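You operate a simulated robot arm through the tools that you are given. There is no shell and no other tool. Be economical: measure what you need, move in short steps, check, and stop when the job is done.

The job below is to be done with a simulated robot arm. You get a single attempt, and the scene is never put back.

Task
Turn the lane knob to 4.
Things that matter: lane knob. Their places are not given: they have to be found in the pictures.

The check looks at the end state, three seconds after you hand in, the way a careful person would. Anything else that was tipped, shoved, dropped, spilled or broken makes it a failure.

Robot
A 6-joint arm with a two-finger parallel gripper, fixed in place. Base frame: the origin is at the foot of the arm, x ahead of it, y to its left, z up; the work surface is at about z = 884. Lengths are in mm, angles in rad, forces in N, time in s.
With the tool pointing down near the work surface it reaches from about 240 to 640 mm from the base axis. Its first joint turns from -1.152 to 1.152 rad. Payload 2.7 kg.
The tool frame sits at the grasp point between the pads (the TCP): z along the fingers, y along the line on which they close. The tips reach 23 mm beyond it. Largest opening 94 mm; finger width 38, thickness 10; the body of the gripper, 54 by 96 mm, starts 39 mm behind the TCP.
Orientation is that of the tool frame in the base frame, as a unit quaternion [w, x, y, z]. With the fingers straight down and closing along the base's y, the tool's x points along the base's -x, its y along +y and its z along -z.

Tools
- The arm moves only by the tool arm_command. Its argument "plan" is one flat list of numbers, 6 for each row, row after row: the shift along the tool's x, y, z in units of 25 mm (1.0 is 25 mm), then the turn, a rotation vector about the tool's x, y, z in units of 8 degrees (1.0 is 8 degrees). In form: [dx, dy, dz, ax, ay, az, dx, dy, dz, ax, ay, az, ...]. A call has 1 to 20 rows; each row shifts and turns the commanded pose from where the row before left it, along the tool's axes as they then stand. "gripper" is the gripper command, from -1 (shut) to 1 (fully open), values between in proportion, set as the call begins (left out, the last holds). A call with a number of a shift or a turn outside -1 to 1 is refused whole. A row lasts 0.2 s, in which the tool goes at most 50 mm and 0.15 rad; a call with a longer step from one row to the next is refused whole, and so is a gripper value outside its range. A pose out of reach is approached as far as the arm can. The call stops where the force on the tool passes 40 N (or 10 N more than at its start, if that is more) or the arm is blocked; 0.2 s more then pass. Each finger travels about 45 mm/s and halts on what it meets, pressing with about 38 N; the grip force reading is that of the motor and also rises with nothing between the fingers. The clock runs only during rows and for 0.2 s after the last one: add rows that do not move to give the fingers time. It gives the time, the measured TCP pose, the force on the tool (base axes), the opening and the grip force at its end, in the units of the frame above (readings bear some noise).
- Cameras (640 x 400 px; columns grow to the right, rows downward): "scene" is fixed at [78.7, -425.6, 1422.1]; the picture's right is [0.80, -0.60, 0.00], its down [-0.23, -0.31, -0.92] and it looks along [0.56, 0.74, -0.39] (base axes); focal length 362 px, centre (320, 200). "wrist" rides on the gripper at [-39, 0, -44] in the tool frame; the picture's right is [0.00, -1.00, 0.00], its down [0.97, 0.00, -0.24] and it looks along [0.24, 0.00, 0.97] (tool axes); focal length 218 px, centre (320, 200).
- camera(camera): a new picture of that camera. The clock stands still meanwhile.
- locate(camera, pixels): for up to 12 pixels [column, row] of the newest picture of that camera ("zoom" is the newest enlarged one), the place [x, y, z] in the base frame of the surface seen there, good to about 2 mm. The clock stands still meanwhile.
- inspect(camera, box): a new picture of the part [left, top, right, bottom] of that camera's present view, enlarged. The clock stands still meanwhile.
- finish_job(): hands the job in; it is judged then, once.

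Work in short steps. Measure before you move; look again where a grasp or a placing could have gone wrong, and mend it. You have 60 turns and 26 pictures in all, those below and enlarged ones among them. Open the gripper and draw the arm clear of the work before you hand the job in, unless the task says otherwise; then end with one line.

The tools are called after "Request:" as a command line: name --argument value ..., lists and objects as JSON in quotes. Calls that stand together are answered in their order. arm_command: Moves the arm, as the interface text tells. Its arguments: {"type":"object","properties":{"plan":{"type":"array"},"gripper":{"type":"number"}},"required":["plan"]} The other tools are called the same way: camera (camera) takes a picture; locate (camera, pixels) gives the place of the surface under pixels of a picture; inspect (camera, box) takes an enlarged picture of a part of a camera's view; finish_job () hands the job in.

At the start:

```text
t: 0.0
ee_pos: [420.0, 35.5, 1204.4]
ee_rot: [0.001, -0.001, 1.0, 0.001]
wrist_force: [0.0, -0.4, 0.5]
grip_width: 94.1
grip_force: 0.0
```

scene: 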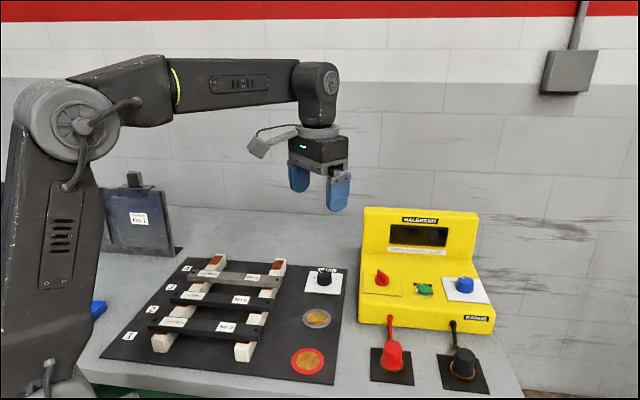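
wrist: 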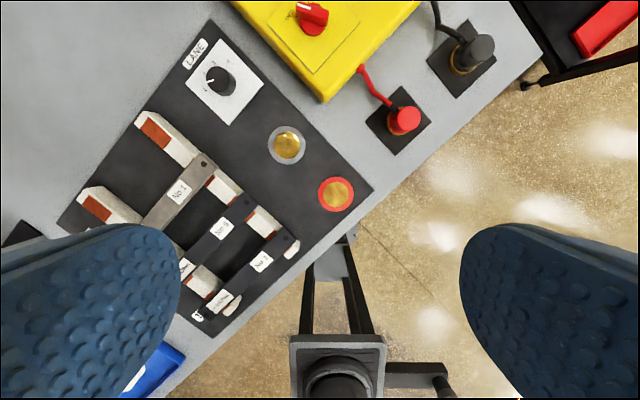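

The lane knob is the black one on a white plate at about (218,80) in the wrist picture, next to the "LANE" label. I'll enlarge it in both views.

Request:
inspect --camera "wrist" --box '[170, 30, 274, 130]'

Request:
inspect --camera "scene" --box '[290, 255, 360, 300]'

```text
4.00 times, centred on (222, 80) of wrist
```

zoom: 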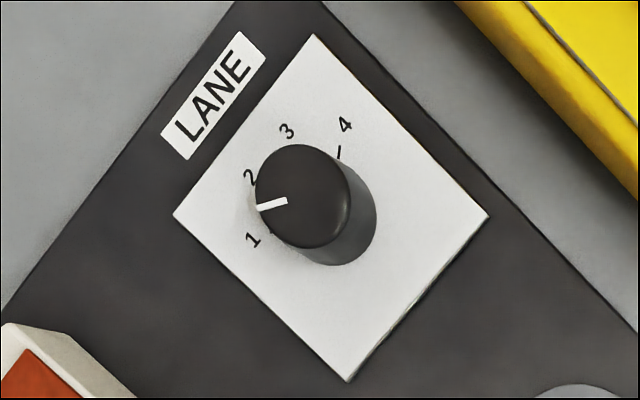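

```text
8.89 times, centred on (325, 278) of scene
```

zoom: 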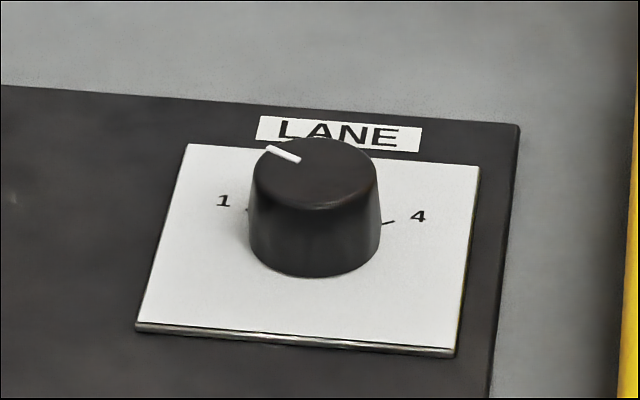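

The pointer is near 2. I'll measure the knob top, the marks and the plate corners in this zoom, and the same in the wrist view.

Request:
locate --camera "zoom" --pixels '[[315, 173], [268, 148], [299, 160], [223, 201], [418, 216], [388, 222], [247, 210], [190, 147], [476, 168], [453, 347], [140, 322], [315, 250]]'

Request:
locate --camera "wrist" --pixels '[[218, 79], [208, 82], [228, 61], [217, 62], [207, 74], [205, 90], [221, 39], [263, 84], [228, 124], [286, 145], [312, 20], [223, 94]]'

```text
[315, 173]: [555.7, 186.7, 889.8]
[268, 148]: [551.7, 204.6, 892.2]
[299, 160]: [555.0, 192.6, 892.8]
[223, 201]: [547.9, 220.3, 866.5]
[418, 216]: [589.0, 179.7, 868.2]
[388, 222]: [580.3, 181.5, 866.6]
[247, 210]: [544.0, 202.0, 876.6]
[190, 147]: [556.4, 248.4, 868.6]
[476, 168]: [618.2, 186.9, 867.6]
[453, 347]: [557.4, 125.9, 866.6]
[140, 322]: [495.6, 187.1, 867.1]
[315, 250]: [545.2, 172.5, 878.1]
```

```text
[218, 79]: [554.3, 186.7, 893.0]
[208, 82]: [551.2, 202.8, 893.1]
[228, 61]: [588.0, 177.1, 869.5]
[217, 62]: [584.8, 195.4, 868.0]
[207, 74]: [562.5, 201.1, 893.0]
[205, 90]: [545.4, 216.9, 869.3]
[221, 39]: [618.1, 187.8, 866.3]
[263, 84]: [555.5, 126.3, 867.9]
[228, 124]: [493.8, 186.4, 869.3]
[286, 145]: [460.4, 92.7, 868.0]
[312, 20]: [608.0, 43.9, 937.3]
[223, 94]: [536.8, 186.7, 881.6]
```

The knob axis is about (557,187), top z 893, plate z 868. The pointer sits at about 106–109°, which is mark 1, and mark 4 is at about -15°, so I need roughly 120° clockwise seen from above. I'll measure the yellow box nearby for clearance.

Request:
locate --camera "wrist" --pixels '[[234, 5], [255, 25], [277, 50], [300, 76], [322, 101], [262, 25], [285, 45], [330, 95], [250, 3], [202, 161], [180, 150], [155, 118]]'

Request:
locate --camera "scene" --pixels '[[362, 210], [359, 270], [360, 305], [362, 322], [375, 250], [358, 318], [475, 215], [259, 279], [277, 262], [210, 260], [383, 270], [356, 300]]'

```text
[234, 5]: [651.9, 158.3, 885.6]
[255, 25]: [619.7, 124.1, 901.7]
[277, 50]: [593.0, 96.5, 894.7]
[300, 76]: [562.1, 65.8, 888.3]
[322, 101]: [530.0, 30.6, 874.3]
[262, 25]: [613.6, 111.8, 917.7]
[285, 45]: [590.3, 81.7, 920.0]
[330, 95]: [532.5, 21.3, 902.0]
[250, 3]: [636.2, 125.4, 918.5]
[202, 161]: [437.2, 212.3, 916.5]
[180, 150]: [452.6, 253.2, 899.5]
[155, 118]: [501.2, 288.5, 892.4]
```

```text
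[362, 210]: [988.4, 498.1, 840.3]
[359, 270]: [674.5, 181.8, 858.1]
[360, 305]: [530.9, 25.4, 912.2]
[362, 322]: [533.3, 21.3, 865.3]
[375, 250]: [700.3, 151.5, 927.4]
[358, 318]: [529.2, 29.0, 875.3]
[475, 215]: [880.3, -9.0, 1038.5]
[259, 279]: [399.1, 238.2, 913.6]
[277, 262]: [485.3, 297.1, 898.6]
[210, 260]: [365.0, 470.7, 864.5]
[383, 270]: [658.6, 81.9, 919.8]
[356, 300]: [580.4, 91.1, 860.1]
```

The box wall is about 89 mm from the knob and the rack is further off, so there is room. I'll move above the knob and pre-turn the tool 60° counter-clockwise, so that the 120° turn is symmetric about the current wrist pose.

Request:
arm_command --plan '[-0.783, 0.866, 0, 0, 0, 0, -0.783, 0.866, 0, 0, 0, 0, -0.783, 0.866, 0, 0, 0, 0, -0.783, 0.866, 0, 0, 0, 0, -0.783, 0.866, 0, 0, 0, 0, -0.783, 0.866, 0, 0, 0, 0, -0.783, 0.866, 0, 0, 0, 0, 0, 0, 1, 0, 0, -0.94, 0, 0, 1, 0, 0, -0.94, 0, 0, 1, 0, 0, -0.94, 0, 0, 1, 0, 0, -0.94, 0, 0, 1, 0, 0, -0.94, 0, 0, 1, 0, 0, -0.94, 0, 0, 1, 0, 0, -0.94, 0, 0, 1, 0, 0, -0.94, 0, 0, 0, 0, 0, 0]' --gripper 1

```text
t: 3.4
ee_pos: [533.1, 171.7, 993.6]
ee_rot: [0.001, -0.503, 0.864, 0.0]
wrist_force: [-0.1, 0.2, 0.6]
grip_width: 93.9
grip_force: 0.1
out of reach, approached as far as the arm can: row 6, 7
```

The last rows were clipped by reach at the higher z, so the tool is at (533,172,994). I'll correct by about (24,15.5) mm while descending to about z 943.

Request:
arm_command --plan '[0, 0, 1, 0, 0, 0, -0.5, -0.26, 1, 0, 0, 0, -0.5, -0.26, 0, 0, 0, 0, 0, 0, 0, 0, 0, 0]'

Request:
camera --camera "wrist"

```text
t: 4.4
ee_pos: [557.3, 188.6, 944.5]
ee_rot: [0.0, -0.502, 0.865, 0.0]
wrist_force: [0.4, 0.6, 1.0]
grip_width: 94.3
grip_force: 0.0
```

```text
21 pictures are left
```

wrist: 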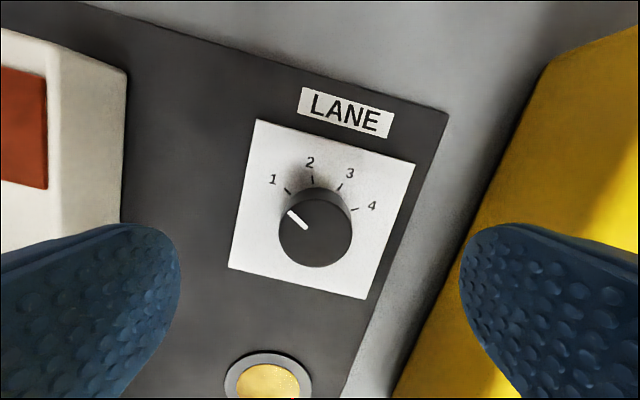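

The view is clear: the pointer (297,219) is at 1. I'll measure the tick and knob positions precisely.

Request:
locate --camera "wrist" --pixels '[[287, 191], [313, 181], [339, 186], [354, 209], [372, 207], [289, 212], [305, 227], [272, 179], [281, 233], [351, 233], [258, 122], [365, 298]]'

Request:
inspect --camera "wrist" --box '[250, 140, 390, 280]'

```text
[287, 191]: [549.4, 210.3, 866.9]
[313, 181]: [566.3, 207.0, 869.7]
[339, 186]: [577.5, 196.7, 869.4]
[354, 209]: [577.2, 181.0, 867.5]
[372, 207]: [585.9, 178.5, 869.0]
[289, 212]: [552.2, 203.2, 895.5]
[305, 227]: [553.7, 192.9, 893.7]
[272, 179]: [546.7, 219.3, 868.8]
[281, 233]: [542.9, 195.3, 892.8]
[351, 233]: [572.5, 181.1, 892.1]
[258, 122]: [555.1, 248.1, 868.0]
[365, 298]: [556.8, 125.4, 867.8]
```

```text
2.86 times, centred on (320, 210) of wrist
```

zoom: 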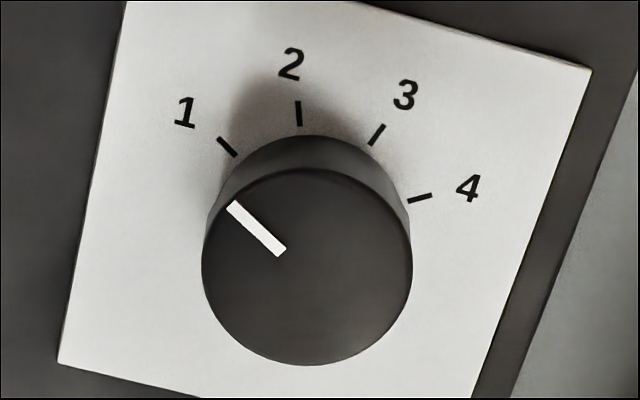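

The ticks sit at 107, 64, 25 and -16°, and the pointer is at about 106.5°. The tool is centred to about 1 mm, so I'll lower to z≈896 and then close.

Request:
arm_command --plan '[0.045, 0, 0.65, 0, 0, 0, 0, 0, 0.65, 0, 0, 0, 0, 0, 0.64, 0, 0, 0, 0, 0, 0, 0, 0, 0]'

Request:
arm_command --plan '[0, 0, 0, 0, 0, 0, 0, 0, 0, 0, 0, 0, 0, 0, 0, 0, 0, 0, 0, 0, 0, 0, 0, 0, 0, 0, 0, 0, 0, 0, 0, 0, 0, 0, 0, 0]' --gripper -1

```text
t: 5.4
ee_pos: [557.7, 187.3, 895.0]
ee_rot: [0.001, -0.502, 0.865, 0.001]
wrist_force: [0.6, 0.6, 0.0]
grip_width: 94.3
grip_force: 0.1
```

```text
t: 6.8
ee_pos: [556.2, 188.3, 896.5]
ee_rot: [-0.001, -0.503, 0.864, 0.002]
wrist_force: [-15.7, 9.0, 5.4]
grip_width: 37.1
grip_force: 45.2
```

The grip holds the knob (37 mm), with about 18 N of side load. I'll relieve it with +1.5 mm in tool y, then turn 40° clockwise and check.

Request:
arm_command --plan '[0, 0.07, 0, 0, 0, 0, 0, 0, 0, 0, 0, 0]'

Request:
arm_command --plan '[0, 0, 0, 0, 0, 0.8, 0, 0, 0, 0, 0, 0.8, 0, 0, 0, 0, 0, 0.8, 0, 0, 0, 0, 0, 0.8, 0, 0, 0, 0, 0, 0.8, 0, 0, 0, 0, 0, 0.8, 0, 0, 0, 0, 0, 0.2, 0, 0, 0, 0, 0, 0]'

Request:
inspect --camera "wrist" --box '[220, 100, 420, 300]'

```text
t: 7.4
ee_pos: [555.6, 189.8, 896.6]
ee_rot: [0.002, -0.503, 0.865, 0.0]
wrist_force: [-5.8, 9.9, -0.8]
grip_width: 36.8
grip_force: 45.1
```

```text
t: 9.2
ee_pos: [555.3, 187.6, 896.0]
ee_rot: [0.002, -0.175, 0.984, 0.001]
wrist_force: [10.3, 5.6, -9.5]
grip_width: 37.2
grip_force: 45.1
```

```text
2.00 times, centred on (320, 200) of wrist
```

zoom: 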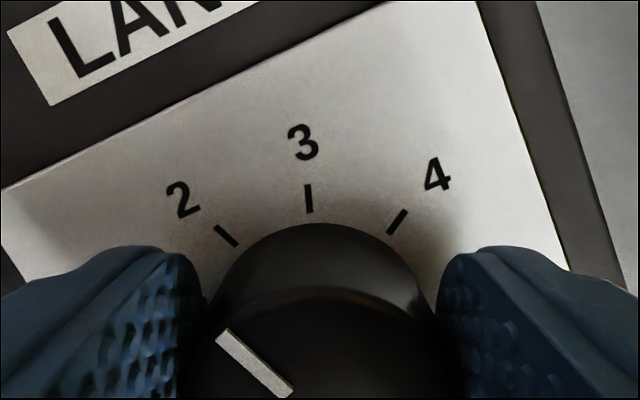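

The knob turns with the tool and the pointer is now at 2, with forces small. I'll turn another 80°.

Request:
arm_command --plan '[0, 0, 0, 0, 0, 0.8, 0, 0, 0, 0, 0, 0.8, 0, 0, 0, 0, 0, 0.8, 0, 0, 0, 0, 0, 0.8, 0, 0, 0, 0, 0, 0.8, 0, 0, 0, 0, 0, 0.8, 0, 0, 0, 0, 0, 0.8, 0, 0, 0, 0, 0, 0.8, 0, 0, 0, 0, 0, 0.8, 0, 0, 0, 0, 0, 0.8, 0, 0, 0, 0, 0, 0.8, 0, 0, 0, 0, 0, 0.8, 0, 0, 0, 0, 0, 0.4, 0, 0, 0, 0, 0, 0]'

Request:
inspect --camera "wrist" --box '[220, 100, 420, 300]'

```text
t: 12.2
ee_pos: [555.6, 185.8, 896.3]
ee_rot: [-0.001, 0.499, 0.867, -0.001]
wrist_force: [-0.4, -19.8, -2.4]
grip_width: 37.1
grip_force: 45.0
```

```text
2.00 times, centred on (320, 200) of wrist
```

zoom: 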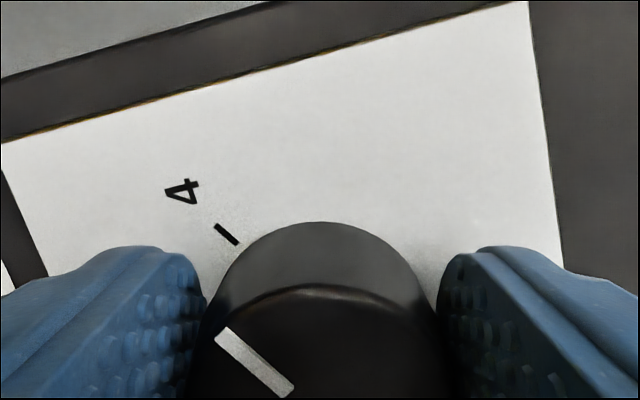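

The pointer lines up with the 4 tick. I'll open the gripper, lift straight up and verify.

Request:
arm_command --plan '[0, 0, 0, 0, 0, 0, 0, 0, 0, 0, 0, 0, 0, 0, 0, 0, 0, 0, 0, 0, 0, 0, 0, 0, 0, 0, 0, 0, 0, 0]' --gripper 1

Request:
arm_command --plan '[0, 0, -0.8, 0, 0, 0, 0, 0, -0.8, 0, 0, 0, 0, 0, -0.8, 0, 0, 0, 0, 0, 0, 0, 0, 0]'

Request:
inspect --camera "wrist" --box '[240, 120, 400, 280]'

Request:
locate --camera "wrist" --pixels '[[320, 215]]'

```text
t: 13.4
ee_pos: [556.2, 186.9, 897.0]
ee_rot: [0.001, 0.498, 0.867, 0.0]
wrist_force: [1.1, -0.2, 0.1]
grip_width: 94.2
grip_force: 0.0
```

```text
t: 14.4
ee_pos: [555.7, 187.6, 957.0]
ee_rot: [0.0, 0.499, 0.867, 0.001]
wrist_force: [0.0, 0.7, -0.4]
grip_width: 94.0
grip_force: 0.1
```

```text
2.50 times, centred on (320, 200) of wrist
```

zoom: 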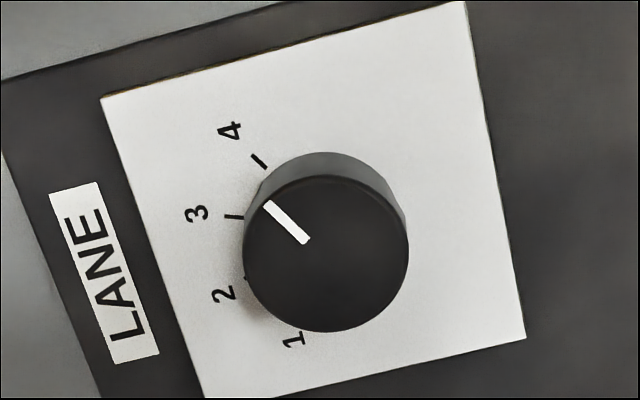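

```text
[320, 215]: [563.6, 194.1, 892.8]
```

The pointer looks parallel to the 4 tick. I'll measure its angle to confirm and draw the arm further up.

Request:
locate --camera "zoom" --pixels '[[269, 205], [305, 240], [255, 157], [264, 166]]'

Request:
arm_command --plan '[0, 0, -1, 0, 0, 0, 0, 0, -1, 0, 0, 0, 0.6, 0.2, -1, 0, 0, 0, 0.6, 0.2, -1, 0, 0, 0, 0, 0, 0, 0, 0, 0]'

Request:
camera --camera "scene"

```text
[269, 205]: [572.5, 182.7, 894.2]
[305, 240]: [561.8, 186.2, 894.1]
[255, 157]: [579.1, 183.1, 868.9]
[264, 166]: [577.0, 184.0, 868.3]
```

```text
t: 15.6
ee_pos: [548.8, 219.6, 1056.8]
ee_rot: [0.0, 0.498, 0.867, 0.001]
wrist_force: [-0.2, 0.5, 0.1]
grip_width: 94.0
grip_force: 0.2
```

```text
16 pictures are left
```

scene: 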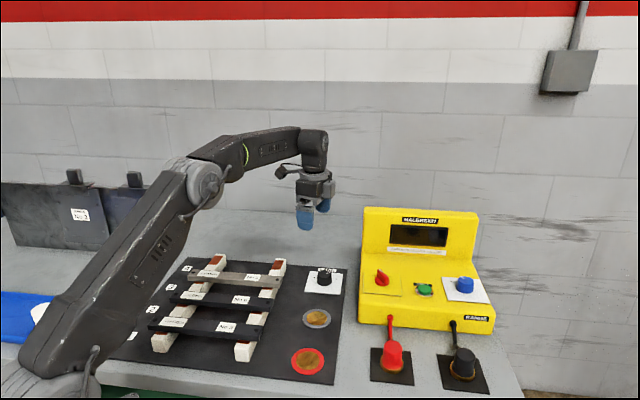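

The pointer is at about -16 to -18°, on the 4 mark. Nothing else has moved and the arm is clear with the gripper open, so I'm handing in.

Request:
finish_job

```text
The job is handed in.
```

The lane knob was turned from 1 to 4, with its pointer measured on the 4 mark after release; nothing else was seen to move, and the arm was clear when I handed in.
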